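You operate a simulated robot arm through the tools that you are given. There is no shell and no other tool. Be economical: measure what you need, move in short steps, check, and stop when the job is done.

You are at the controls of a simulated two-armed robot. One attempt, no reset.

JOB
Empty the honey jar into the red-lid jar and close both.
Fine: hold the honey jar to unscrew and screw its lid; it ends where it stood; nothing spilt. Set down upright: honey jar.

It is judged by the outcome, as a careful person would: the job done as asked, and still so three seconds after it is handed in. It fails if anything else is knocked over, pushed out of place, dropped, spilled or broken. A push-on lid holds only when it is set on centred and level and pressed home; a screw cap is set on level and turned clockwise until tight.

ROBOT AND FRAMES
Two 6-joint arms with two-finger parallel grippers on one trunk, on a base that drives. Base frame: it is fixed to the floor where the robot stands at the start and does not move with it; the origin is under the middle of the robot, x ahead of it, y to its left, z up. Units: m, rad, N and s.
The left shoulder is at the start at [0.06, 0.187, 1.222], the right one opposite. With the tool pointing down near the work surface each hand reaches from about 0.22 to 0.62 m from the robot's upright axis, wherever it stands, measured 20 degrees to its own side. Places, roughly: black tray [0.5, -0.3, 0.9]. Payload 1.57 kg a hand.
The tool frame of a hand sits at the grasp point between the pads (the TCP): z along the fingers, y along the line on which they close. The tips reach 0.03 m beyond it. Largest opening 0.11 m; finger width 0.024, thickness 0.012; the body of the gripper, 0.048 by 0.112 m, starts 0.078 m behind the TCP.
Orientation is told as [roll, pitch, yaw] about the base's x, y, z axes, in that order, counted from this pose: with the fingers straight down and closing along the base's y, the tool's x points along the base's -x, its y along +y and its z along -z.

CONTROLS
- The arms move only by the tool send_rows. It takes "left_targets", "right_targets" or both (then of equal length, played together; a hand with none holds still); each is one flat list of numbers, 7 for each row, row after row: the shift along the tool's x, y, z in units of 500 mm (1.0 is 500 mm), then the turn, a rotation vector about the tool's x, y, z in units of 180 degrees (1.0 is 180 degrees), then the gripper command, from -1 (fully open) to 1 (shut), values between in proportion. In form: [tx, ty, tz, wx, wy, wz, fingers, tx, ty, tz, wx, wy, wz, fingers, ...]. A call has 1 to 20 rows; each row is the pose to reach, as a shift and turn from the pose commanded when the call began, along the tool's axes at that moment. A call with a number of a shift or a turn outside -1 to 1 is refused whole. Rows are played at 5 a second. More than 0.05 m and 0.15 rad between two rows, or a gripper value outside its range, and nothing of the call is played. Where a pose cannot be reached the arm comes as near as it can. A force on the tool above 40 N (or 10 N above the force at the start of the call, whichever is more), or a blocked arm, ends the call early, and 0.2 s more pass. Each finger travels about 0.153 m/s and halts on what it meets, pressing with about 30 N; the grip force reading is that of the motor and also rises with nothing between the fingers. The clock runs only during rows and for 0.2 s after the last one: add rows that repeat a pose to give the fingers time. It gives the time, the measured TCP pose, the force on the tool (base axes), the opening and the grip force at its end, in the units of the frame above (readings bear some noise), with the torque about the TCP (base axes, N m) and any sound that the robot's microphone picked up, and new pictures: "pictures" is both (left out), scene, wrist or none (wrist: the cameras of the hands that moved).
- Cameras (640 x 400 px; columns grow to the right, rows downward): "scene" is now at [0.0166, 0.0073, 1.7663]; the picture's right is [0.07, -1.00, 0.00], its down [-0.74, -0.05, -0.67] and it looks along [0.67, 0.05, -0.74] (base axes); focal length 281 px, centre (320, 200). "left" rides on the left gripper at [0.07, -0.016, -0.141] in its tool frame; the picture's right is [0.23, 0.97, 0.00], its down [-0.85, 0.20, -0.48] and it looks along [-0.47, 0.11, 0.88] (tool axes); focal length 222 px, centre (320, 200). "right" rides on the right gripper at [0.07, 0.016, -0.141] in its tool frame; the picture's right is [-0.23, 0.97, 0.00], its down [-0.86, -0.20, -0.48] and it looks along [-0.47, -0.11, 0.88] (tool axes); focal length 222 px, centre (320, 200). There is no depth. A picture from a camera that has moved, and an enlarged one, comes with that camera's place and axes in the base frame and with its lens.
- raise_lower(by): slides the trunk up (or, below 0, down) by that many m; the arms and the scene camera ride with it, the base frame stays. It gives what a move gives, with no picture.
- roll_base(legs): drives the robot by 1 to 6 legs, each [ahead, left, turn to the left] in m, m and rad, along the robot's own axes; the way and the turn of a leg run together, so that a leg with both is an arc; at most 1.5 m and 3.142 rad a leg. The arms and the cameras ride along, it lands a little off, and it stops where it bumps. It gives what a move gives, and a new picture of the scene camera.
- aim_head(pan, tilt): turns the head with the scene camera to pan (to the left, within 1.501 rad either way) and tilt (down, from -0.506 to 1.204), counted from straight ahead of the robot. It gives what a move gives, and a new picture of the scene camera.
- enlarge(camera, box): a new picture of the part [left, top, right, bottom] of that camera's present view, enlarged. The clock stands still meanwhile.
- hand_in(): hands the job in; it is judged then, once.

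Work in short steps. Places have to be worked out from the pictures, the camera data and where the tool is seen: move nearer, look again, correct. Check each grasp and each placing, and mend what went wrong. You have 120 turns and 260 pictures in all, those below and enlarged ones among them. Open the grippers and draw the arms clear of the work before you hand the job in, unless the task says otherwise; then end with one line.

The tools are called after "Request:" by a JSON object that holds its "method" and its "body". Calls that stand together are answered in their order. send_rows: Moves the arms, as the interface text tells. Its arguments: {"type":"object","properties":{"left_targets":{"type":"array"},"right_targets":{"type":"array"},"pictures":{"type":"string","enum":["both","scene","wrist","none"]}},"required":[]} The other tools are called the same way: raise_lower (by) slides the trunk up or down; roll_base (legs) drives the base; aim_head (pan, tilt) turns the head that bears the scene camera; enlarge (camera, box) takes an enlarged picture of a part of a camera's view; hand_in () hands the job in.

At the start:

```text
t: 0.0
left_position: [0.3734, 0.284, 1.3647]
left_tcp_rot: [0.0, 0.0, 0.0]
left_force: [0.2, 0.0, 0.1]
left_moment: [-0.03, 0.02, -0.03]
left_grip_width: 0.1099
left_gripper_force: 0.0
right_position: [0.3394, -0.0519, 1.3847]
right_tcp_rot: [0.0, 0.001, 0.001]
right_force: [0.0, -0.5, -0.1]
right_moment: [0.0, 0.0, 0.0]
right_grip_width: 0.1099
right_gripper_force: 0.0
trunk travel left (down, up): [-0.85, 0.14]
robot x, y, heading: [0.0001, 0.0005, 0.002]
head pan, tilt: [0.073, 0.84]
```

scene: 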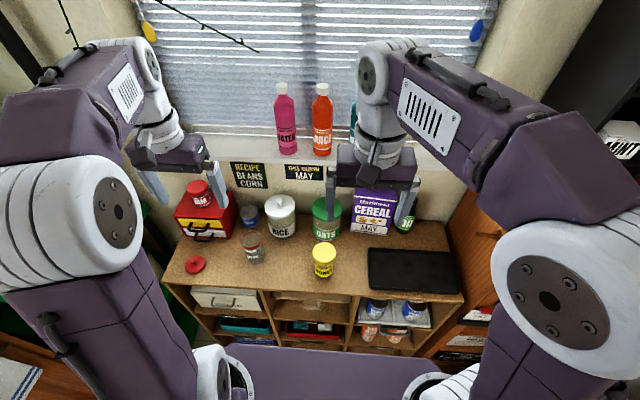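
right: 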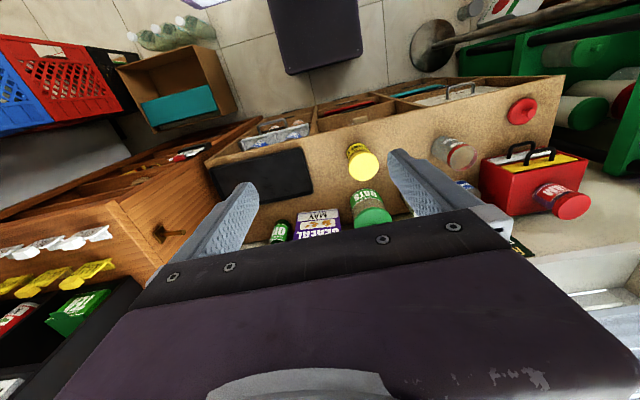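
left: 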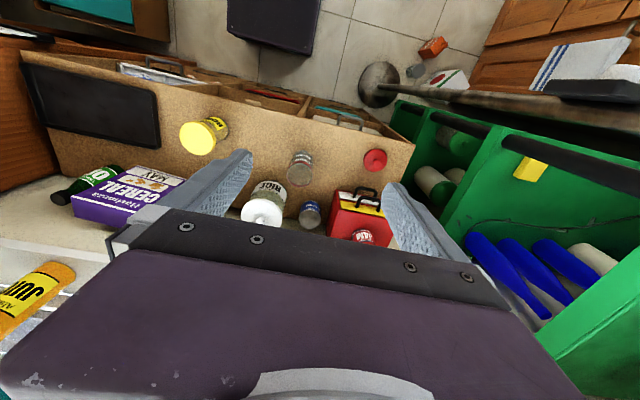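

I start by looking closer at the jars on the bench.

Request:
{"method": "enlarge", "body": {"camera": "scene", "box": [170, 170, 360, 290]}}

Request:
{"method": "enlarge", "body": {"camera": "left", "box": [160, 100, 420, 260]}}

Request:
{"method": "enlarge", "body": {"camera": "right", "box": [320, 80, 600, 240]}}

```text
3.33 times, centred on (265, 230) of scene
camera zoom: at [0.0166, 0.0073, 1.7663], right [0.07, -1.0, 0.0], down [-0.74, -0.05, -0.67], along [0.67, 0.05, -0.74], focal length 937 px, centre (503, 100)
```

zoom: 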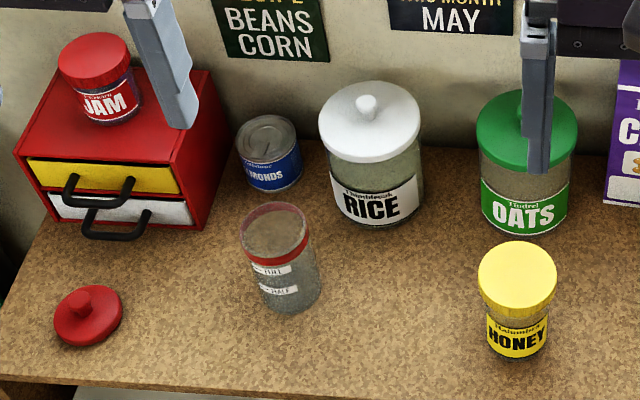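

```text
2.46 times, centred on (290, 180) of left
camera zoom: at [0.3028, 0.2695, 1.5079], right [-0.23, 0.97, 0.0], down [0.85, 0.2, 0.48], along [0.47, 0.11, -0.88], focal length 547 px, centre (394, 249)
```

zoom: 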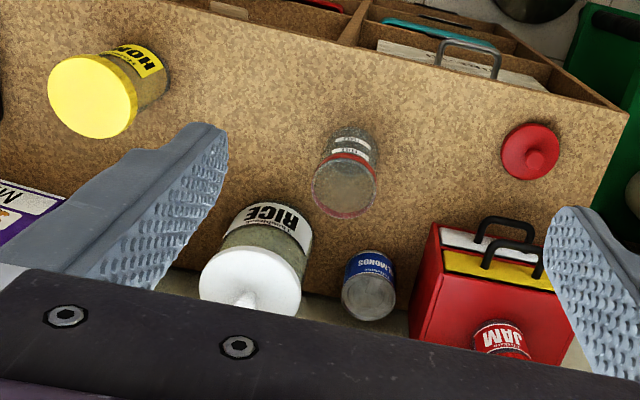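

```text
2.29 times, centred on (460, 160) of right
camera zoom: at [0.2696, -0.0342, 1.5261], right [0.23, 0.97, 0.0], down [0.86, -0.2, 0.48], along [0.47, -0.11, -0.88], focal length 508 px, centre (0, 291)
```

zoom: 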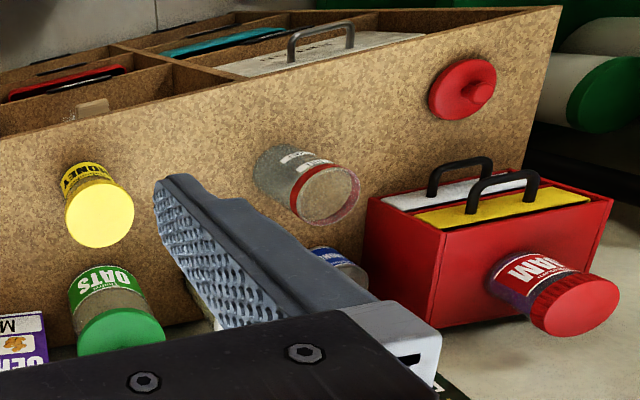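

The honey jar stands near (0.48, 0.03) and is about 0.11 tall. The open red-rim jar is near (0.51, 0.265) with its rim around z 1.02, and the red lid lies to the left. I'll swing the right hand to point forward so it can hold the honey jar's body.

Request:
{"method": "send_rows", "body": {"right_targets": [-0.01, -0.017, 0.017, 0, -0.042, 0, -1, -0.02, -0.033, 0.033, 0, -0.083, 0, -1, -0.03, -0.05, 0.05, 0, -0.125, 0, -1, -0.04, -0.067, 0.067, 0, -0.167, 0, -1, -0.05, -0.083, 0.083, 0, -0.208, 0, -1, -0.06, -0.1, 0.1, 0, -0.25, 0, -1, -0.07, -0.117, 0.117, 0, -0.292, 0, -1, -0.08, -0.133, 0.133, 0, -0.333, 0, -1, -0.09, -0.15, 0.15, 0, -0.375, 0, -1, -0.1, -0.167, 0.167, 0, -0.417, 0, -1, -0.11, -0.183, 0.183, 0, -0.458, 0, -1, -0.12, -0.2, 0.2, 0, -0.5, 0, -1, -0.12, -0.2, 0.2, 0, -0.5, 0, -1], "pictures": "both"}}

```text
t: 2.8
left_position: [0.3722, 0.2833, 1.3669]
left_tcp_rot: [0.001, 0.0, 0.0]
left_force: [0.7, -0.6, -0.6]
left_moment: [-0.01, -0.01, 0.0]
left_grip_width: 0.1099
left_gripper_force: 0.1
right_position: [0.4848, -0.0664, 1.3397]
right_tcp_rot: [-1.126, -1.569, 1.125]
right_force: [-0.4, -0.4, 0.4]
right_moment: [-0.02, -0.01, 0.03]
right_grip_width: 0.1101
right_gripper_force: 0.1
right hand out of reach, approached as far as the arm can: row 5, 6, 7, 8, 9, 10, 11, 12, 13
trunk travel left (down, up): [-0.85, 0.14]
robot x, y, heading: [-0.0025, 0.0024, -0.003]
head pan, tilt: [0.073, 0.84]
camera scene: at [0.016, 0.006, 1.7663], right [0.07, -1.0, 0.0], down [-0.74, -0.05, -0.67], along [0.67, 0.05, -0.74], focal length 281 px, centre (320, 200)
camera right: at [0.3435, -0.0496, 1.2704], right [0.0, 0.97, 0.22], down [-0.48, -0.2, 0.86], along [0.88, -0.11, 0.46], focal length 222 px, centre (320, 200)
```

scene: 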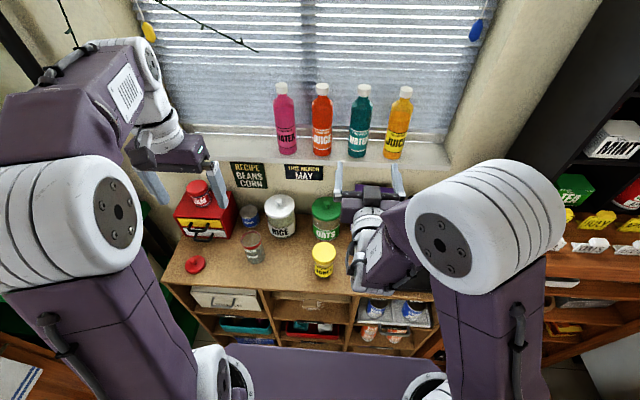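
right: 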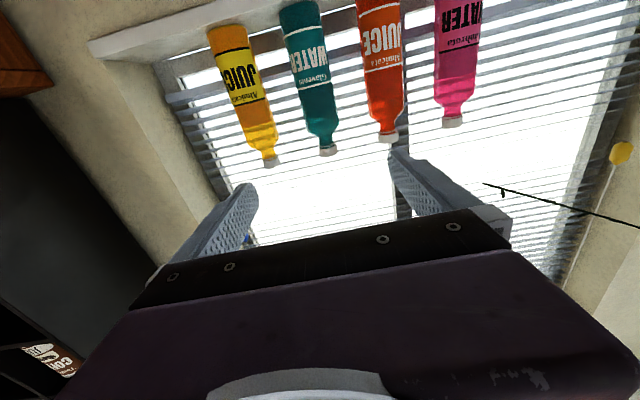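

The right hand can't point forward this close in, so I back the base off 0.1 m.

Request:
{"method": "roll_base", "body": {"legs": [[-0.1, 0, 0]]}}

```text
t: 4.0
left_position: [0.2772, 0.2829, 1.3638]
left_tcp_rot: [0.0, 0.004, -0.002]
left_force: [0.7, 0.1, 0.2]
left_moment: [0.02, 0.03, 0.02]
left_grip_width: 0.1098
left_gripper_force: 0.0
right_position: [0.389, -0.0678, 1.3378]
right_tcp_rot: [-0.633, -1.563, 0.629]
right_force: [0.6, 0.4, -0.4]
right_moment: [-0.01, 0.01, -0.01]
right_grip_width: 0.1099
right_gripper_force: 0.1
trunk travel left (down, up): [-0.85, 0.14]
robot x, y, heading: [-0.1002, 0.0011, -0.003]
head pan, tilt: [0.073, 0.84]
camera scene: at [-0.078, 0.0073, 1.7662], right [0.07, -1.0, 0.0], down [-0.74, -0.05, -0.67], along [0.66, 0.05, -0.75], focal length 281 px, centre (320, 200)
```

scene: 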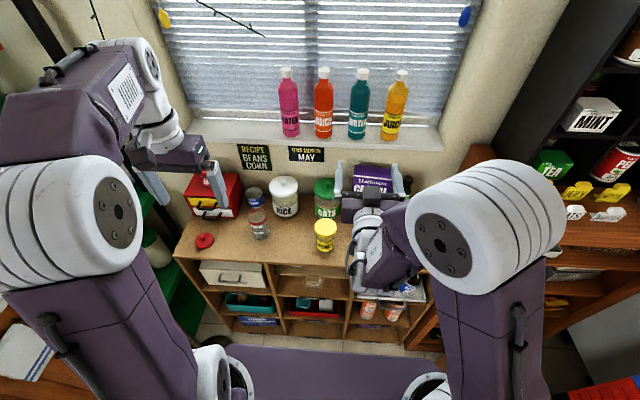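

Next I lower the right hand and move it clear to the right, to see what reach it has now.

Request:
{"method": "send_rows", "body": {"right_targets": [0.06, -0.02, 0, 0, 0, 0, -1, 0.12, -0.04, 0, 0, 0, 0, -1, 0.18, -0.06, 0, 0, 0, 0, -1, 0.24, -0.08, 0, 0, 0, 0, -1, 0.3, -0.1, 0, 0, 0, 0, -1, 0.36, -0.1, 0, 0, 0, 0, -1, 0.42, -0.1, 0, 0, 0, 0, -1, 0.42, -0.1, 0, 0, 0, 0, -1], "pictures": "none"}}

```text
t: 5.8
left_position: [0.2725, 0.2845, 1.3652]
left_tcp_rot: [-0.001, 0.0, -0.004]
left_force: [-0.2, 0.6, -0.3]
left_moment: [-0.02, -0.02, 0.01]
left_grip_width: 0.11
left_gripper_force: 0.0
right_position: [0.4436, -0.1435, 1.1584]
right_tcp_rot: [-1.45, -1.373, 1.398]
right_force: [-0.4, -0.4, -0.8]
right_moment: [0.02, 0.0, -0.04]
right_grip_width: 0.11
right_gripper_force: 0.0
right hand out of reach, approached as far as the arm can: row 1, 2, 3, 4, 5, 6, 7, 8
trunk travel left (down, up): [-0.85, 0.14]
robot x, y, heading: [-0.1023, -0.0, -0.005]
head pan, tilt: [0.073, 0.84]
```

Minimum forward-pointing reach is about 0.49 m from the shoulder and maximum top-down reach about 0.52 m. I move the base so both suit the honey jar.

Request:
{"method": "roll_base", "body": {"legs": [[0.03, -0.05, 0]]}}

```text
t: 6.7
left_position: [0.2988, 0.24, 1.3657]
left_tcp_rot: [-0.007, -0.004, -0.004]
left_force: [-0.4, 0.6, -0.4]
left_moment: [-0.07, -0.05, 0.03]
left_grip_width: 0.11
left_gripper_force: 0.1
right_position: [0.4704, -0.1897, 1.1595]
right_tcp_rot: [-1.463, -1.37, 1.412]
right_force: [0.1, -0.2, 0.2]
right_moment: [-0.02, 0.06, -0.08]
right_grip_width: 0.1102
right_gripper_force: 0.0
trunk travel left (down, up): [-0.85, 0.14]
robot x, y, heading: [-0.0709, -0.0539, -0.003]
head pan, tilt: [0.073, 0.84]
camera scene: at [-0.0591, -0.0337, 1.7663], right [0.07, -1.0, 0.01], down [-0.74, -0.06, -0.67], along [0.67, 0.04, -0.74], focal length 281 px, centre (320, 200)
```

scene: 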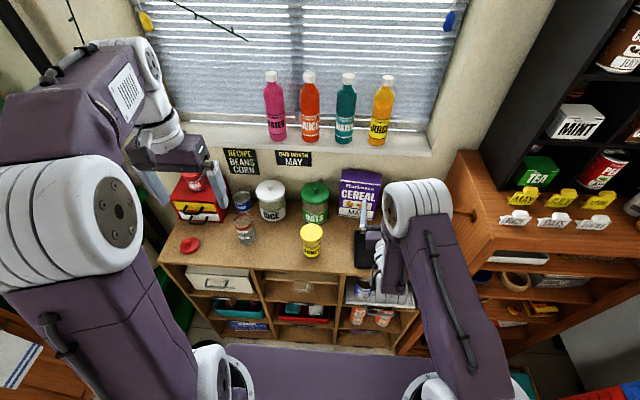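

Now the left hand goes above the honey jar for a measured view.

Request:
{"method": "send_rows", "body": {"left_targets": [-0.0375, -0.0525, 0.041, 0, 0, 0, -1, -0.075, -0.105, 0.083, 0, 0, 0, -1, -0.1125, -0.1575, 0.124, 0, 0, 0, -1, -0.15, -0.21, 0.165, 0, 0, 0, -1, -0.1875, -0.2625, 0.206, 0, 0, 0, -1, -0.225, -0.315, 0.2475, 0, 0, 0, -1, -0.2625, -0.3675, 0.289, 0, 0, 0, -1, -0.3, -0.42, 0.33, 0, 0, 0, -1, -0.3, -0.42, 0.33, 0, 0, 0, -1], "pictures": "both"}}

```text
t: 8.7
left_position: [0.4541, 0.0244, 1.2021]
left_tcp_rot: [0.001, 0.001, -0.003]
left_force: [-0.2, 0.5, -0.2]
left_moment: [-0.01, -0.03, 0.02]
left_grip_width: 0.11
left_gripper_force: 0.0
right_position: [0.4728, -0.1948, 1.1585]
right_tcp_rot: [-1.445, -1.374, 1.395]
right_force: [-1.3, 0.2, -0.1]
right_moment: [-0.01, 0.02, -0.03]
right_grip_width: 0.1102
right_gripper_force: 0.0
trunk travel left (down, up): [-0.85, 0.14]
robot x, y, heading: [-0.0681, -0.0512, -0.001]
head pan, tilt: [0.073, 0.84]
camera scene: at [-0.0541, -0.0428, 1.7663], right [0.07, -1.0, 0.0], down [-0.74, -0.05, -0.67], along [0.67, 0.05, -0.74], focal length 281 px, centre (320, 200)
camera left: at [0.3844, 0.0087, 1.3439], right [-0.22, 0.97, 0.0], down [0.86, 0.2, 0.48], along [0.47, 0.11, -0.88], focal length 222 px, centre (320, 200)
```

scene: 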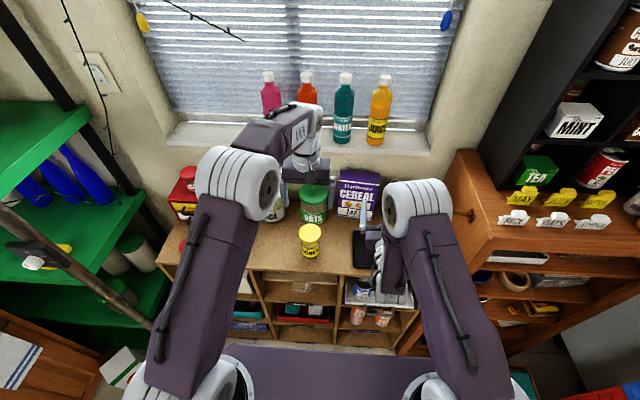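
left: 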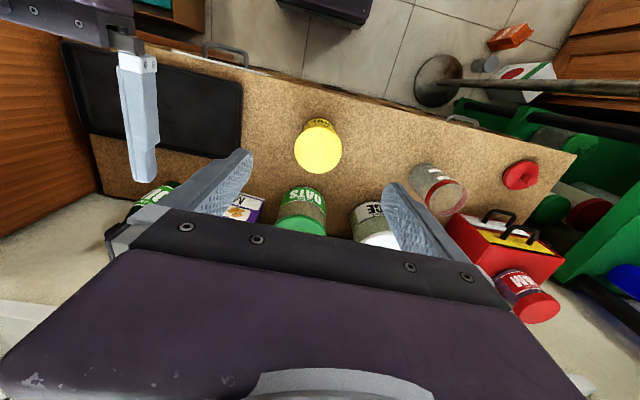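

Request:
{"method": "enlarge", "body": {"camera": "scene", "box": [270, 210, 350, 260]}}

Request:
{"method": "enlarge", "body": {"camera": "left", "box": [270, 90, 398, 170]}}

```text
8.00 times, centred on (310, 235) of scene
camera zoom: at [-0.0541, -0.0428, 1.7663], right [0.07, -1.0, 0.0], down [-0.74, -0.05, -0.67], along [0.67, 0.05, -0.74], focal length 2249 px, centre (400, -80)
```

zoom: 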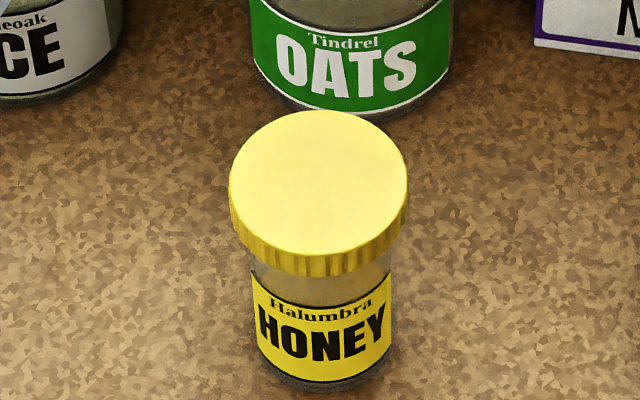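

```text
5.00 times, centred on (334, 130) of left
camera zoom: at [0.3844, 0.0087, 1.3439], right [-0.22, 0.97, 0.0], down [0.86, 0.2, 0.48], along [0.47, 0.11, -0.88], focal length 1111 px, centre (250, 550)
```

zoom: 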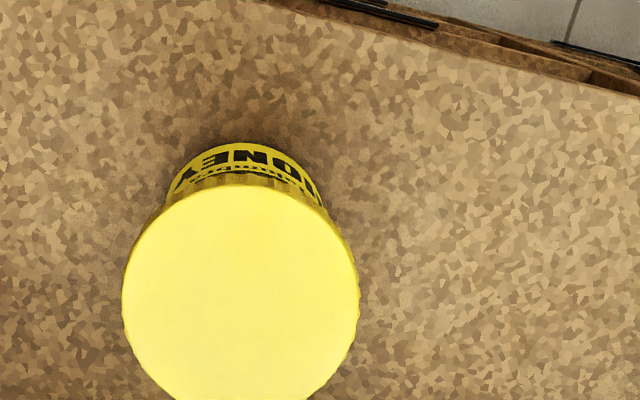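

The honey lid centre is about (0.482, 0.030) with its top at z≈1.003, diameter 0.074, and the body is about 0.06 wide. I'll test the right hand's command frame with a safe partial move and a 25° yaw.

Request:
{"method": "send_rows", "body": {"right_targets": [0, 0.06, 0, -0.028, 0, 0, -1, 0, 0.12, 0, -0.056, 0, 0, -1, 0, 0.18, 0, -0.083, 0, 0, -1, 0, 0.24, 0, -0.111, 0, 0, -1, 0, 0.3, 0, -0.139, 0, 0, -1, 0, 0.3, 0, -0.139, 0, 0, -1], "pictures": "none"}}

```text
t: 10.1
left_position: [0.4549, 0.0241, 1.2009]
left_tcp_rot: [-0.002, 0.0, -0.003]
left_force: [-0.7, 0.1, -0.2]
left_moment: [0.02, 0.02, -0.01]
left_grip_width: 0.11
left_gripper_force: 0.1
right_position: [0.4434, 0.005, 1.1274]
right_tcp_rot: [-1.017, -1.374, 1.366]
right_force: [-0.2, -0.5, -0.5]
right_moment: [-0.01, 0.02, 0.0]
right_grip_width: 0.1099
right_gripper_force: 0.1
right hand out of reach, approached as far as the arm can: row 1, 2, 3, 4, 5, 6
trunk travel left (down, up): [-0.85, 0.14]
robot x, y, heading: [-0.0714, -0.0466, -0.004]
head pan, tilt: [0.073, 0.84]
```

Request:
{"method": "send_rows", "body": {"left_targets": [0, 0, -0.05, 0, 0, 0, -1, 0, 0, -0.1, 0, 0, 0, -1, 0, 0, -0.15, 0, 0, 0, -1, 0, 0, -0.2, 0, 0, 0, -1, 0, 0, -0.2, 0, 0, 0, -1], "right_targets": [0, 0, 0.03, 0, 0, 0, -1, 0, 0, 0.06, 0, 0, 0, -1, 0, 0, 0.09, 0, 0, 0, -1, 0, 0, 0.12, 0, 0, 0, -1, 0, 0, 0.12, 0, 0, 0, -1], "pictures": "none"}}

```text
t: 11.3
left_position: [0.4532, 0.0226, 1.3007]
left_tcp_rot: [0.0, 0.0, -0.005]
left_force: [-0.8, 0.4, 0.2]
left_moment: [-0.05, -0.03, -0.02]
left_grip_width: 0.1101
left_gripper_force: 0.0
right_position: [0.4895, 0.0491, 1.1231]
right_tcp_rot: [-1.009, -1.373, 1.378]
right_force: [0.4, -0.1, 1.2]
right_moment: [0.03, 0.03, 0.0]
right_grip_width: 0.11
right_gripper_force: 0.0
right hand out of reach, approached as far as the arm can: row 1, 2, 3, 4, 5
trunk travel left (down, up): [-0.85, 0.14]
robot x, y, heading: [-0.0688, -0.0489, -0.004]
head pan, tilt: [0.073, 0.84]
```

The residual looks like an orientation limit, so I pitch the tool 18° downward and see if that resolves it.

Request:
{"method": "send_rows", "body": {"right_targets": [0, 0, 0, 0, 0.035, 0, -1, 0, 0, 0, 0, 0.07, 0, -1, 0, 0, 0, 0, 0.1, 0, -1, 0, 0, 0, 0, 0.1, 0, -1], "pictures": "none"}}

```text
t: 12.3
left_position: [0.454, 0.0241, 1.3006]
left_tcp_rot: [0.001, 0.001, -0.004]
left_force: [0.7, -0.1, 0.0]
left_moment: [-0.01, 0.01, 0.01]
left_grip_width: 0.1098
left_gripper_force: 0.1
right_position: [0.4897, 0.0496, 1.1226]
right_tcp_rot: [-0.387, -1.123, 0.746]
right_force: [0.0, -0.2, 0.5]
right_moment: [0.0, -0.01, 0.01]
right_grip_width: 0.1099
right_gripper_force: 0.0
trunk travel left (down, up): [-0.85, 0.14]
robot x, y, heading: [-0.0722, -0.0477, -0.006]
head pan, tilt: [0.073, 0.84]
```

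Pitch fixed and reachable: the tool now points 24° down with 18° of yaw. I level the closing axis with a 10° roll and draw back to a standoff behind the jar.

Request:
{"method": "send_rows", "body": {"right_targets": [0.02, -0.004, -0.045, 0, 0, 0.015, -1, 0.042, -0.009, -0.09, 0, 0, 0.03, -1, 0.063, -0.013, -0.136, 0, 0, 0.045, -1, 0.0845, -0.018, -0.182, 0, 0, 0.057, -1, 0.0845, -0.018, -0.182, 0, 0, 0.057, -1], "pictures": "none"}}

```text
t: 13.5
left_position: [0.4529, 0.0228, 1.2993]
left_tcp_rot: [0.0, 0.001, -0.005]
left_force: [0.3, -0.1, -1.0]
left_moment: [-0.04, -0.04, -0.03]
left_grip_width: 0.1099
left_gripper_force: 0.1
right_position: [0.425, 0.0345, 1.1524]
right_tcp_rot: [-0.086, -1.141, 0.389]
right_force: [0.5, 0.2, -1.1]
right_moment: [0.0, 0.0, 0.01]
right_grip_width: 0.1099
right_gripper_force: 0.1
right hand out of reach, approached as far as the arm can: row 3, 4, 5
trunk travel left (down, up): [-0.85, 0.14]
robot x, y, heading: [-0.0718, -0.0464, -0.005]
head pan, tilt: [0.073, 0.84]
```

Request:
{"method": "send_rows", "body": {"right_targets": [0.036, -0.01, 0.018, 0, 0, 0, -1, 0.072, -0.017, 0.036, 0, 0, 0, -1, 0.108, -0.026, 0.053, 0, 0, 0, -1, 0.145, -0.034, 0.071, 0, 0, 0, -1, 0.145, -0.034, 0.071, 0, 0, 0, -1], "pictures": "wrist"}}

```text
t: 14.7
left_position: [0.4535, 0.022, 1.3009]
left_tcp_rot: [0.0, 0.0, -0.004]
left_force: [-0.6, 0.0, -1.2]
left_moment: [-0.03, 0.0, 0.02]
left_grip_width: 0.1098
left_gripper_force: 0.1
right_position: [0.4593, 0.0518, 1.0854]
right_tcp_rot: [-0.096, -1.141, 0.398]
right_force: [0.2, 0.1, -0.2]
right_moment: [0.03, 0.01, 0.0]
right_grip_width: 0.1099
right_gripper_force: 0.1
right hand out of reach, approached as far as the arm can: row 1, 2, 3, 4, 5
trunk travel left (down, up): [-0.85, 0.14]
robot x, y, heading: [-0.0708, -0.0515, -0.0]
head pan, tilt: [0.073, 0.84]
camera right: at [0.3047, 0.0209, 1.0799], right [-0.21, 0.96, 0.17], down [-0.03, -0.18, 0.98], along [0.98, 0.2, 0.07], focal length 222 px, centre (320, 200)
```

right: 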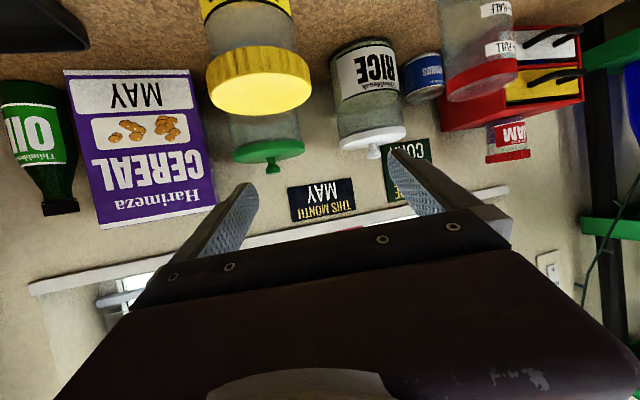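

The limit matches a minimum shoulder-to-wrist distance of about 0.385 m. The jar grasp itself is in reach, so I'll line up above it and come down with the fingers straddling the jar.

Request:
{"method": "send_rows", "body": {"right_targets": [-0.027, 0.018, 0.064, 0, 0, 0, -1, -0.053, 0.036, 0.127, 0, 0, 0, -1, -0.053, 0.036, 0.127, 0, 0, 0, -1], "pictures": "wrist"}}

```text
t: 15.5
left_position: [0.4533, 0.0237, 1.3011]
left_tcp_rot: [0.0, 0.0, -0.002]
left_force: [0.1, 0.3, -0.6]
left_moment: [0.02, 0.0, 0.0]
left_grip_width: 0.1099
left_gripper_force: 0.1
right_position: [0.5179, 0.0918, 1.0848]
right_tcp_rot: [-0.002, -1.157, 0.326]
right_force: [0.4, 0.0, 0.2]
right_moment: [0.01, 0.03, -0.03]
right_grip_width: 0.1098
right_gripper_force: 0.1
trunk travel left (down, up): [-0.85, 0.14]
robot x, y, heading: [-0.07, -0.0483, -0.002]
head pan, tilt: [0.073, 0.84]
camera right: at [0.3638, 0.0582, 1.0773], right [-0.22, 0.95, 0.21], down [-0.03, -0.22, 0.98], along [0.97, 0.21, 0.07], focal length 222 px, centre (320, 200)
```

right: 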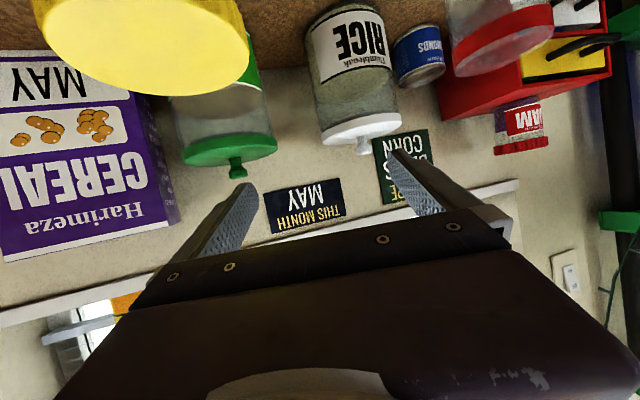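

The command re-anchors to the reached pose, so I'm now at (0.518, 0.092, 1.085). I move to just above the lid, straddling it.

Request:
{"method": "send_rows", "body": {"right_targets": [0.041, -0.031, -0.027, 0, 0, 0, -1, 0.082, -0.062, -0.054, 0, 0, 0, -1, 0.123, -0.093, -0.081, 0, 0, 0, -1, 0.123, -0.093, -0.081, 0, 0, 0, -1], "pictures": "both"}}

```text
t: 16.5
left_position: [0.4537, 0.0222, 1.2993]
left_tcp_rot: [-0.001, -0.002, -0.005]
left_force: [0.7, -0.2, 0.0]
left_moment: [0.01, -0.01, 0.0]
left_grip_width: 0.1102
left_gripper_force: 0.1
right_position: [0.4941, 0.0513, 1.0495]
right_tcp_rot: [-0.078, -1.147, 0.38]
right_force: [-0.3, 1.2, 1.0]
right_moment: [-0.01, -0.02, 0.0]
right_grip_width: 0.1098
right_gripper_force: 0.1
right hand out of reach, approached as far as the arm can: row 2, 3, 4
trunk travel left (down, up): [-0.85, 0.14]
robot x, y, heading: [-0.0663, -0.0489, -0.004]
head pan, tilt: [0.073, 0.84]
camera scene: at [-0.0533, -0.0434, 1.7663], right [0.07, -1.0, 0.0], down [-0.74, -0.05, -0.67], along [0.67, 0.05, -0.74], focal length 281 px, centre (320, 200)
camera right: at [0.3388, 0.0195, 1.0433], right [-0.21, 0.96, 0.18], down [-0.03, -0.19, 0.98], along [0.98, 0.2, 0.07], focal length 222 px, centre (320, 200)
```

scene: 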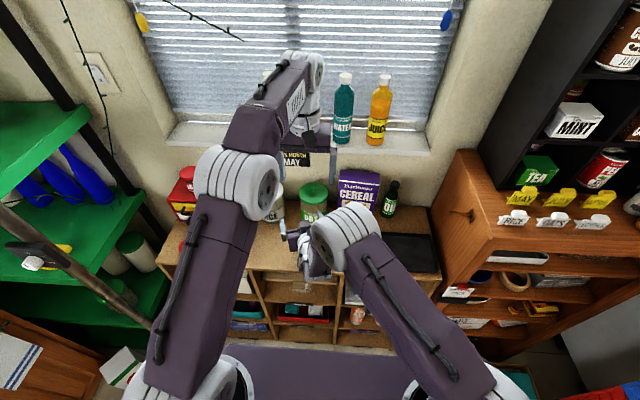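
right: 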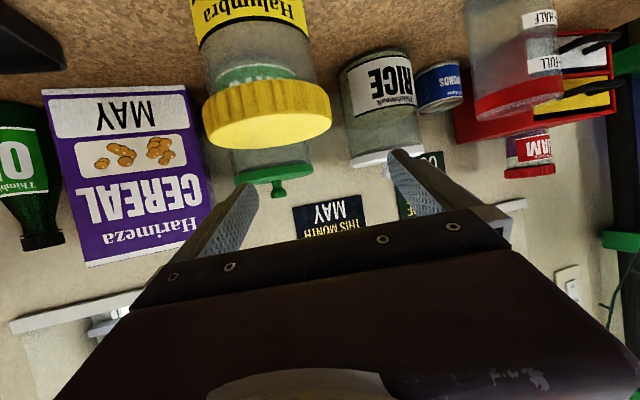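

Still blocked closer in. Turning the robot to the right brings the left shoulder forward and takes the right one back, which suits both arms. I lift the right hand first.

Request:
{"method": "send_rows", "body": {"right_targets": [-0.06, 0, 0, 0, 0, 0, -1, -0.12, 0, 0, 0, 0, 0, -1, -0.18, 0, 0, 0, 0, 0, -1, -0.24, 0, 0, 0, 0, 0, -1, -0.24, 0, 0, 0, 0, 0, -1], "pictures": "none"}}

Request:
{"method": "roll_base", "body": {"legs": [[-0.08, 0, 0], [0, 0, -0.5]]}}

```text
t: 17.7
left_position: [0.4532, 0.023, 1.3003]
left_tcp_rot: [0.0, 0.0, -0.003]
left_force: [-0.6, -0.4, 0.4]
left_moment: [-0.04, 0.0, -0.03]
left_grip_width: 0.1101
left_gripper_force: 0.0
right_position: [0.5418, 0.0667, 1.1587]
right_tcp_rot: [-0.004, -1.157, 0.326]
right_force: [-0.2, 0.3, 0.3]
right_moment: [0.0, 0.0, 0.03]
right_grip_width: 0.11
right_gripper_force: 0.1
trunk travel left (down, up): [-0.85, 0.14]
robot x, y, heading: [-0.0704, -0.0483, -0.002]
head pan, tilt: [0.073, 0.84]
```

```text
t: 20.2
left_position: [0.3439, -0.2371, 1.2995]
left_tcp_rot: [0.001, 0.002, -0.503]
left_force: [-0.3, -0.3, 0.4]
left_moment: [0.01, -0.02, 0.0]
left_grip_width: 0.1098
left_gripper_force: 0.1
right_position: [0.4431, -0.2399, 1.1582]
right_tcp_rot: [-0.003, -1.157, -0.177]
right_force: [-1.0, 0.0, -0.4]
right_moment: [-0.04, 0.0, -0.02]
right_grip_width: 0.1098
right_gripper_force: 0.2
trunk travel left (down, up): [-0.85, 0.14]
robot x, y, heading: [-0.1503, -0.0493, -0.507]
head pan, tilt: [0.073, 0.84]
camera scene: at [-0.1333, -0.052, 1.7663], right [-0.42, -0.91, 0.0], down [-0.68, 0.31, -0.67], along [0.61, -0.28, -0.74], focal length 281 px, centre (320, 200)
```

scene: 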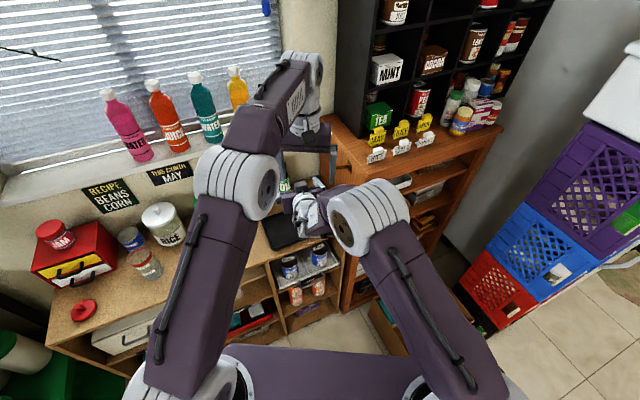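

Request:
{"method": "roll_base", "body": {"legs": [[0.01, 0.063, 0]]}}

Request:
{"method": "aim_head", "body": {"pan": 0.6, "tilt": 0.84}}

```text
t: 21.2
left_position: [0.3784, -0.1938, 1.3004]
left_tcp_rot: [0.004, 0.001, -0.506]
left_force: [-1.2, -0.8, 0.3]
left_moment: [0.06, -0.02, 0.0]
left_grip_width: 0.1101
left_gripper_force: 0.0
right_position: [0.478, -0.1975, 1.1599]
right_tcp_rot: [0.011, -1.159, -0.19]
right_force: [-0.7, 0.0, -0.2]
right_moment: [0.05, -0.03, 0.07]
right_grip_width: 0.1099
right_gripper_force: 0.1
trunk travel left (down, up): [-0.85, 0.14]
robot x, y, heading: [-0.1122, -0.0026, -0.506]
head pan, tilt: [0.073, 0.84]
camera scene: at [-0.0999, -0.0109, 1.7664], right [-0.42, -0.91, -0.01], down [-0.67, 0.32, -0.67], along [0.61, -0.28, -0.74], focal length 281 px, centre (320, 200)
```

scene: 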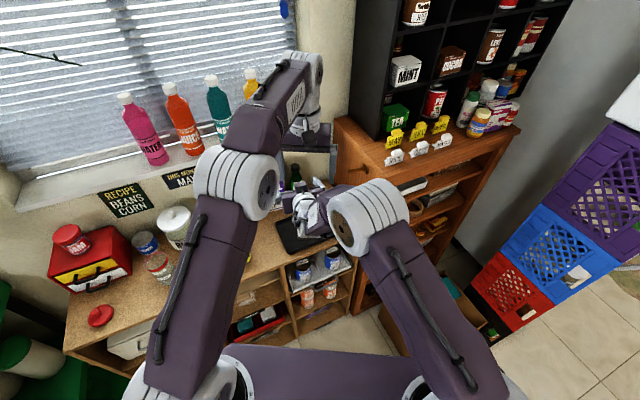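

```text
t: 22.1
left_position: [0.3847, -0.1881, 1.3007]
left_tcp_rot: [-0.002, 0.0, -0.506]
left_force: [-0.4, 0.9, -0.4]
left_moment: [-0.05, 0.05, -0.02]
left_grip_width: 0.11
left_gripper_force: 0.1
right_position: [0.4826, -0.1915, 1.1591]
right_tcp_rot: [-0.005, -1.156, -0.175]
right_force: [-0.3, -0.6, 0.3]
right_moment: [0.0, 0.01, 0.0]
right_grip_width: 0.11
right_gripper_force: 0.1
trunk travel left (down, up): [-0.85, 0.14]
robot x, y, heading: [-0.1107, -0.0026, -0.507]
head pan, tilt: [0.6, 0.84]
camera scene: at [-0.0854, 0.0391, 1.7663], right [0.09, -1.0, 0.0], down [-0.74, -0.07, -0.67], along [0.66, 0.06, -0.74], focal length 281 px, centre (320, 200)
```

scene: 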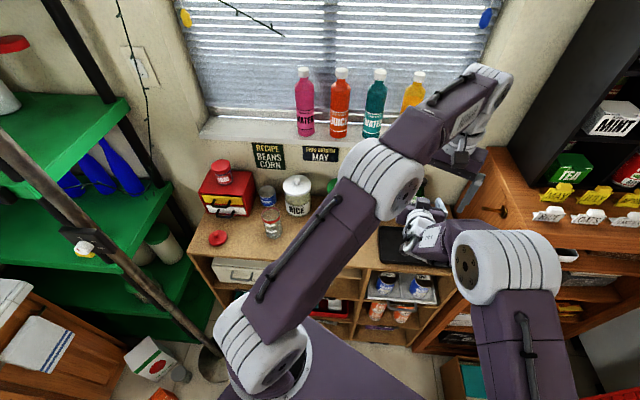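

Both hands move together: the left back over the honey jar at height, the right to a standoff behind it.

Request:
{"method": "send_rows", "body": {"left_targets": [0.01, 0.079, 0, 0, 0, 0, -1, 0.019, 0.157, 0, 0, 0, 0, -1, 0.029, 0.236, 0, 0, 0, 0, -1, 0.038, 0.315, 0, 0, 0, 0, -1, 0.048, 0.393, 0, 0, 0, 0, -1, 0.057, 0.472, 0, 0, 0, 0, -1, 0.057, 0.472, 0, 0, 0, 0, -1], "right_targets": [0.047, 0.059, -0.023, -0.023, 0, -0.01, -1, 0.093, 0.118, -0.046, -0.046, 0, -0.02, -1, 0.14, 0.177, -0.07, -0.069, 0, -0.03, -1, 0.187, 0.236, -0.093, -0.092, 0, -0.041, -1, 0.233, 0.295, -0.116, -0.115, 0, -0.051, -1, 0.28, 0.354, -0.139, -0.1385, 0, -0.061, -1, 0.28, 0.354, -0.139, -0.1385, 0, -0.061, -1], "pictures": "both"}}

```text
t: 23.8
left_position: [0.4726, 0.0321, 1.3019]
left_tcp_rot: [-0.002, -0.002, -0.507]
left_force: [-0.5, 0.8, -0.7]
left_moment: [0.01, -0.01, -0.01]
left_grip_width: 0.1102
left_gripper_force: 0.1
right_position: [0.402, 0.0385, 1.0642]
right_tcp_rot: [-0.104, -1.145, 0.361]
right_force: [0.2, -0.2, -0.1]
right_moment: [0.01, -0.04, 0.03]
right_grip_width: 0.11
right_gripper_force: 0.0
right hand out of reach, approached as far as the arm can: row 3, 4, 5, 6, 7
trunk travel left (down, up): [-0.85, 0.14]
robot x, y, heading: [-0.1075, 0.0029, -0.508]
head pan, tilt: [0.6, 0.84]
camera scene: at [-0.0869, 0.0368, 1.7664], right [0.09, -1.0, 0.0], down [-0.74, -0.07, -0.67], along [0.66, 0.06, -0.74], focal length 281 px, centre (320, 200)
camera right: at [0.2447, 0.013, 1.0574], right [-0.17, 0.97, 0.17], down [-0.04, -0.17, 0.98], along [0.98, 0.16, 0.07], focal length 222 px, centre (320, 200)
camera left: at [0.4031, 0.0531, 1.4428], right [0.27, 0.96, 0.0], down [0.84, -0.24, 0.48], along [0.46, -0.13, -0.88], focal length 222 px, centre (320, 200)
```

scene: 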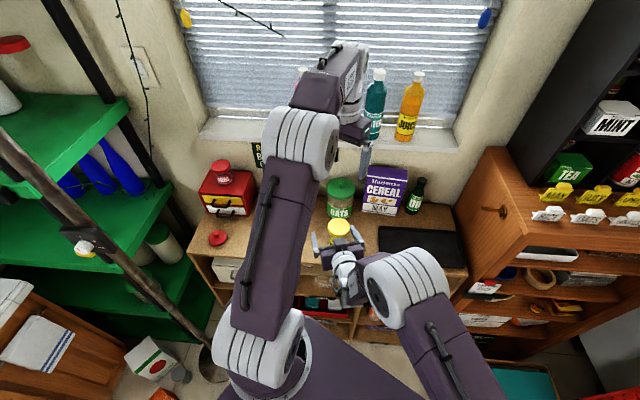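
right: 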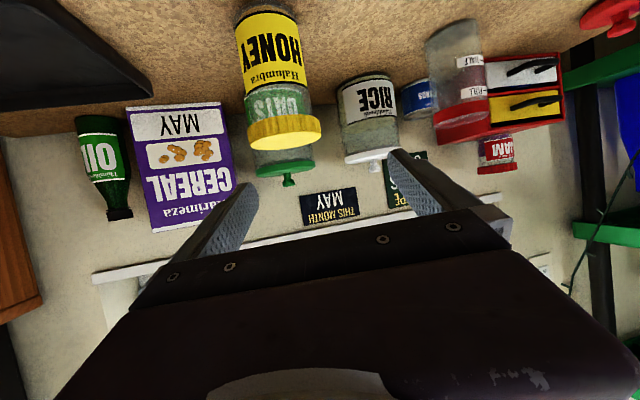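
left: 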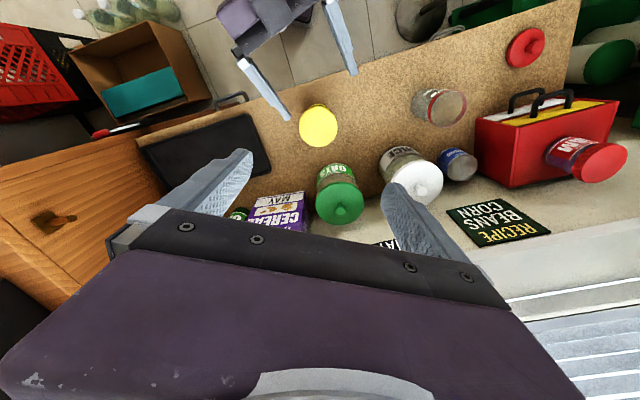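

Request:
{"method": "send_rows", "body": {"right_targets": [0.047, -0.022, 0.029, 0, 0, 0, -1, 0.093, -0.045, 0.058, 0, 0, 0, -1, 0.14, -0.067, 0.087, 0, 0, 0, -1, 0.14, -0.067, 0.087, 0, 0, 0, -1], "pictures": "wrist"}}

```text
t: 24.8
left_position: [0.4724, 0.0337, 1.3009]
left_tcp_rot: [0.0, 0.0, -0.506]
left_force: [-0.8, 0.1, -0.5]
left_moment: [0.0, -0.01, -0.04]
left_grip_width: 0.1099
left_gripper_force: 0.0
right_position: [0.4124, 0.0302, 0.9834]
right_tcp_rot: [-0.115, -1.143, 0.352]
right_force: [-0.4, 1.0, 0.5]
right_moment: [0.04, -0.01, 0.03]
right_grip_width: 0.1099
right_gripper_force: 0.0
right hand out of reach, approached as far as the arm can: row 1, 2, 3, 4
trunk travel left (down, up): [-0.85, 0.14]
robot x, y, heading: [-0.1096, -0.0027, -0.51]
head pan, tilt: [0.6, 0.84]
camera right: at [0.2542, 0.0078, 0.9772], right [-0.15, 0.98, 0.16], down [-0.04, -0.17, 0.98], along [0.99, 0.14, 0.07], focal length 222 px, centre (320, 200)
```

right: 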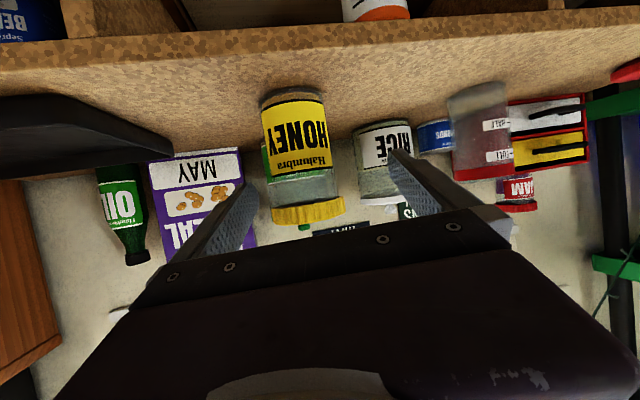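

The jar now shows between the right fingers. I slide in with a small lateral correction until the grasp point is at the jar's axis, z≈0.935.

Request:
{"method": "send_rows", "body": {"right_targets": [0.016, -0.015, 0.022, 0, 0, 0.005, -1, 0.032, -0.03, 0.045, 0, 0, 0.008, -1, 0.033, -0.032, 0.1, 0, 0, 0.012, -1, 0.034, -0.034, 0.162, 0, 0, 0.016, -1, 0.034, -0.034, 0.162, 0, 0, 0.016, -1], "pictures": "both"}}

```text
t: 25.9
left_position: [0.4717, 0.0327, 1.301]
left_tcp_rot: [0.001, 0.0, -0.506]
left_force: [-0.3, 0.0, -0.1]
left_moment: [0.0, -0.02, 0.02]
left_grip_width: 0.11
left_gripper_force: 0.0
right_position: [0.4793, 0.0297, 0.9362]
right_tcp_rot: [0.0, -1.144, 0.242]
right_force: [0.1, 0.3, -0.8]
right_moment: [0.02, 0.0, 0.0]
right_grip_width: 0.11
right_gripper_force: 0.1
right hand out of reach, approached as far as the arm can: row 1, 2, 3
trunk travel left (down, up): [-0.85, 0.14]
robot x, y, heading: [-0.1092, -0.0024, -0.505]
head pan, tilt: [0.6, 0.84]
camera scene: at [-0.0869, 0.038, 1.7664], right [0.09, -1.0, 0.0], down [-0.74, -0.07, -0.67], along [0.66, 0.06, -0.74], focal length 281 px, centre (320, 200)
camera right: at [0.3219, 0.009, 0.9316], right [-0.14, 0.97, 0.21], down [-0.03, -0.21, 0.98], along [0.99, 0.13, 0.06], focal length 222 px, centre (320, 200)
```

scene: 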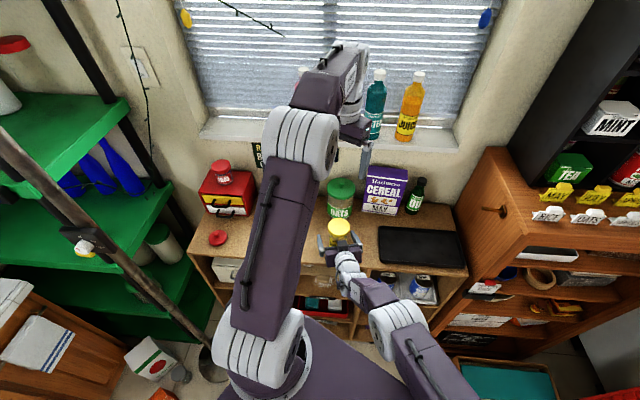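
right: 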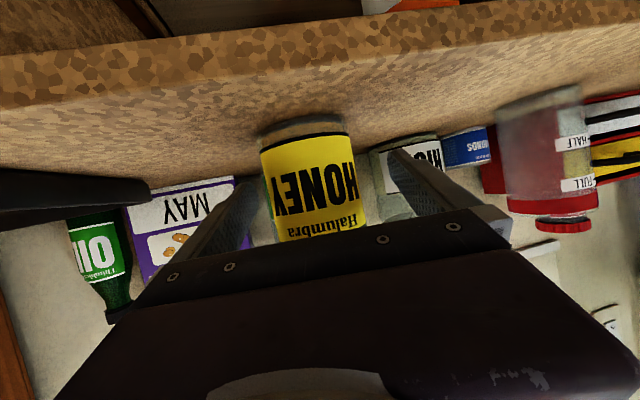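

Jar sits about 5 mm toward the tool's -y; I shift to centre and close on it.

Request:
{"method": "send_rows", "body": {"right_targets": [0, -0.01, 0, 0, 0, 0, -1, 0, -0.01, 0, 0, 0, 0, -0.2, 0, -0.01, 0, 0, 0, 0, 0, 0, -0.01, 0, 0, 0, 0, 0.2, 0, -0.01, 0, 0, 0, 0, 0.6, 0, -0.01, 0, 0, 0, 0, 1, 0, -0.01, 0, 0, 0, 0, 1], "pictures": "wrist"}}

```text
t: 27.6
left_position: [0.4721, 0.0331, 1.3013]
left_tcp_rot: [-0.001, 0.002, -0.505]
left_force: [0.4, 0.3, 0.1]
left_moment: [-0.01, 0.0, -0.03]
left_grip_width: 0.1101
left_gripper_force: 0.0
right_position: [0.484, 0.0272, 0.9359]
right_tcp_rot: [-0.001, -1.144, 0.244]
right_force: [-0.6, 1.1, -0.1]
right_moment: [0.01, 0.05, 0.01]
right_grip_width: 0.0621
right_gripper_force: 29.9
right hand out of reach, approached as far as the arm can: row 1, 2, 3, 4, 5, 6, 7
trunk travel left (down, up): [-0.85, 0.14]
robot x, y, heading: [-0.1106, 0.0014, -0.506]
head pan, tilt: [0.6, 0.84]
camera right: at [0.3274, 0.0057, 0.9301], right [-0.14, 0.97, 0.21], down [-0.03, -0.21, 0.98], along [0.99, 0.13, 0.06], focal length 222 px, centre (320, 200)
```

right: 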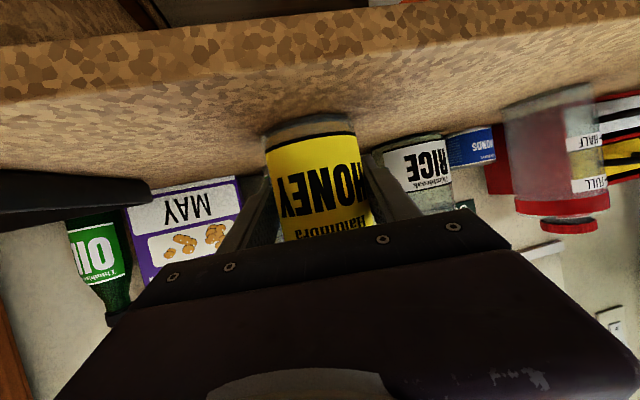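

Honey jar is held (width 0.062). Now I turn the left hand clockwise for a long unscrewing stroke and lower it over the lid to z≈1.08.

Request:
{"method": "send_rows", "body": {"left_targets": [-0.003, 0, 0.05, 0, 0, 0.04, -1, -0.006, 0, 0.1, 0, 0, 0.08, -1, -0.009, 0, 0.15, 0, 0, 0.12, -1, -0.012, 0, 0.2, 0, 0, 0.16, -1, -0.015, 0, 0.26, 0, 0, 0.2, -1, -0.018, 0, 0.32, 0, 0, 0.24, -1, -0.021, 0, 0.38, 0, 0, 0.28, -1, -0.024, 0.002, 0.44, 0, 0, 0.318, -1, -0.024, 0.002, 0.44, 0, 0, 0.318, -1], "pictures": "both"}}

```text
t: 29.6
left_position: [0.4851, 0.0267, 1.0806]
left_tcp_rot: [0.0, 0.0, -1.505]
left_force: [0.1, 0.3, 0.1]
left_moment: [0.01, 0.03, 0.0]
left_grip_width: 0.1098
left_gripper_force: 0.0
right_position: [0.4858, 0.0255, 0.9355]
right_tcp_rot: [0.002, -1.147, 0.241]
right_force: [1.7, -0.8, 0.1]
right_moment: [-0.05, 0.03, 0.06]
right_grip_width: 0.0618
right_gripper_force: 29.8
trunk travel left (down, up): [-0.85, 0.14]
robot x, y, heading: [-0.1105, -0.0, -0.502]
head pan, tilt: [0.6, 0.84]
camera scene: at [-0.0863, 0.0378, 1.7663], right [0.09, -1.0, 0.0], down [-0.74, -0.07, -0.67], along [0.66, 0.06, -0.74], focal length 281 px, centre (320, 200)
camera left: at [0.4644, 0.0962, 1.2227], right [0.96, 0.29, 0.0], down [0.25, -0.84, 0.48], along [0.14, -0.46, -0.88], focal length 222 px, centre (320, 200)
```

scene: 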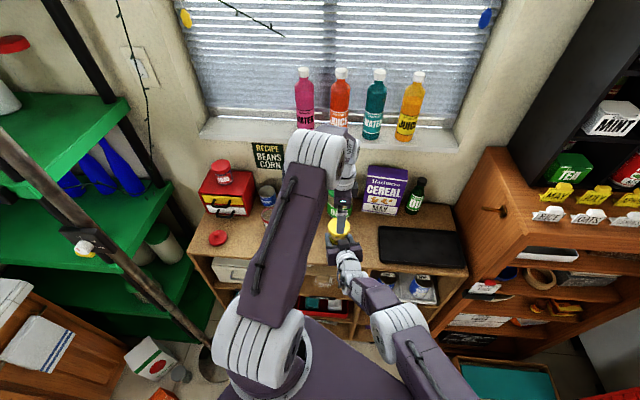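
left: 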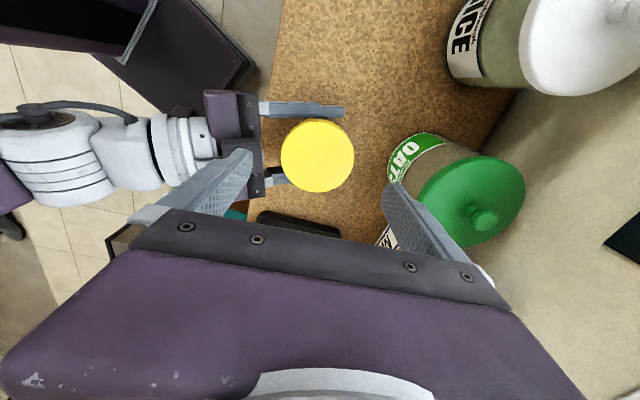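

The lid centre measures (0.482, 0.028) against the left TCP at (0.485, 0.027). I descend to z≈1.008 and grip the lid.

Request:
{"method": "send_rows", "body": {"left_targets": [0.003, -0.006, 0.05, 0, 0, 0, -1, 0.003, -0.006, 0.1, 0, 0, 0, -1, 0.003, -0.006, 0.145, 0, 0, 0, -1, 0.003, -0.006, 0.145, 0, 0, 0, -0.2, 0.003, -0.006, 0.145, 0, 0, 0, 0.1, 0.003, -0.006, 0.145, 0, 0, 0, 0.5, 0.003, -0.006, 0.145, 0, 0, 0, 1, 0.003, -0.006, 0.145, 0, 0, 0, 1], "pictures": "both"}}

```text
t: 30.2
left_position: [0.4807, 0.0278, 1.041]
left_tcp_rot: [-0.003, -0.003, -1.504]
left_force: [0.7, 0.6, 5.4]
left_moment: [-0.05, 0.35, -0.07]
left_grip_width: 0.1098
left_gripper_force: 0.0
right_position: [0.4804, 0.0241, 0.9305]
right_tcp_rot: [0.0, -1.135, 0.242]
right_force: [-2.8, 0.6, 1.2]
right_moment: [0.2, -0.1, 0.05]
right_grip_width: 0.0607
right_gripper_force: 30.1
trunk travel left (down, up): [-0.85, 0.14]
robot x, y, heading: [-0.1117, 0.0027, -0.505]
head pan, tilt: [0.6, 0.84]
stopped in row 3 (left hand): the force on the tool passed its limit (the readings are from after the stop); the commanded pose is now the measured one
camera scene: at [-0.0884, 0.0379, 1.7665], right [0.09, -1.0, 0.0], down [-0.74, -0.07, -0.67], along [0.67, 0.06, -0.74], focal length 281 px, centre (320, 200)
camera left: at [0.4605, 0.0971, 1.1828], right [0.96, 0.29, 0.0], down [0.26, -0.84, 0.48], along [0.14, -0.46, -0.88], focal length 222 px, centre (320, 200)
```

scene: 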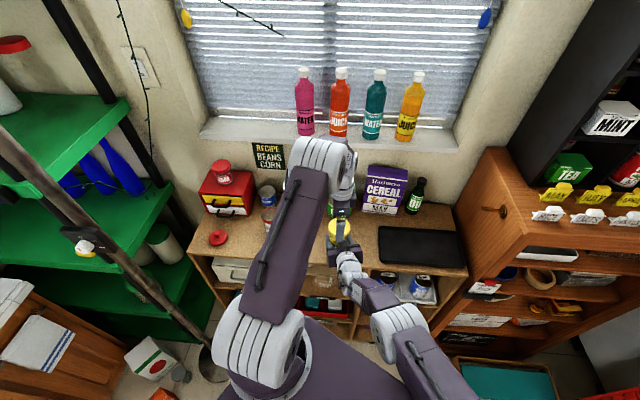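
left: 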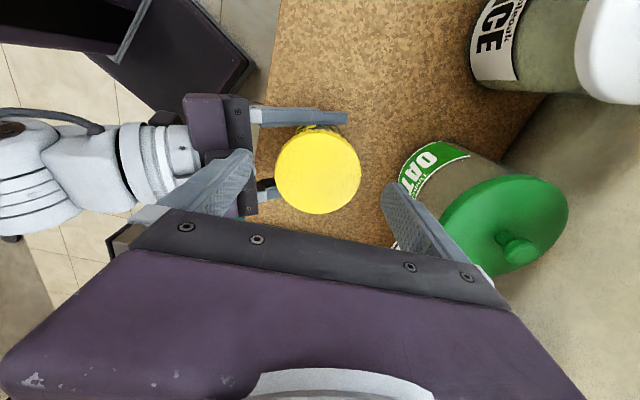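

The left finger touched the right gripper's body. I raise the left hand and turn it so its fingers close across the right hand's direction instead, then check the jar.

Request:
{"method": "send_rows", "body": {"left_targets": [0, 0, -0.04, 0, 0, 0, -1, 0, 0, -0.08, 0, 0, -0.04, -1, 0, 0, -0.08, 0, 0, -0.08, -1, 0, 0, -0.08, 0, 0, -0.12, -1, 0, 0, -0.08, 0, 0, -0.16, -1, 0, 0, -0.08, 0, 0, -0.2, -1, 0, 0, -0.08, 0, 0, -0.24, -1, 0, 0, -0.08, 0, 0, -0.28, -1, 0, 0, -0.08, 0, 0, -0.32, -1, 0, 0, -0.08, 0, 0, -0.36, -1, 0, 0, -0.08, 0, 0, -0.36, -1], "pictures": "wrist"}}

Request:
{"method": "enlarge", "body": {"camera": "right", "box": [0, 0, 640, 400]}}

```text
t: 32.6
left_position: [0.4806, 0.0279, 1.0804]
left_tcp_rot: [-0.005, 0.006, -0.374]
left_force: [-0.3, 0.1, -0.5]
left_moment: [0.0, 0.02, 0.01]
left_grip_width: 0.1099
left_gripper_force: 0.2
right_position: [0.4812, 0.0247, 0.9308]
right_tcp_rot: [0.001, -1.134, 0.243]
right_force: [2.4, 0.2, 7.0]
right_moment: [-0.08, 0.14, 0.03]
right_grip_width: 0.0607
right_gripper_force: 29.5
trunk travel left (down, up): [-0.85, 0.14]
robot x, y, heading: [-0.1076, 0.0024, -0.501]
head pan, tilt: [0.6, 0.84]
camera left: at [0.4117, 0.0393, 1.2223], right [0.14, 0.99, 0.0], down [0.87, -0.12, 0.47], along [0.47, -0.07, -0.88], focal length 222 px, centre (320, 200)
```

left: 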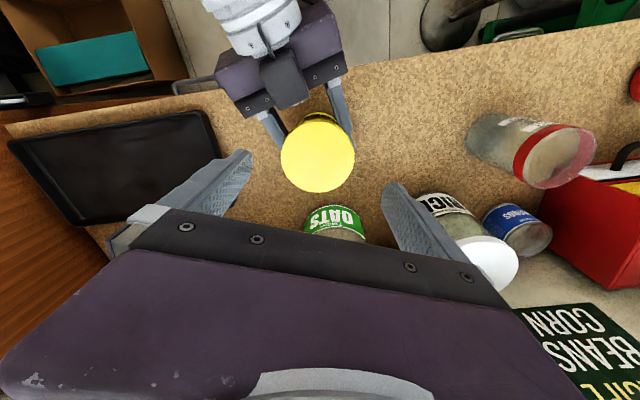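

```text
1.00 times, centred on (320, 200) of right
camera zoom: at [0.3244, 0.0044, 0.927], right [-0.14, 0.97, 0.21], down [-0.02, -0.21, 0.98], along [0.99, 0.13, 0.05], focal length 222 px, centre (320, 200)
```

zoom: 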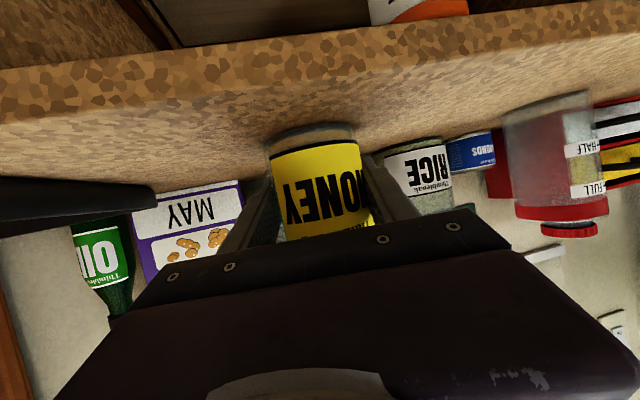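

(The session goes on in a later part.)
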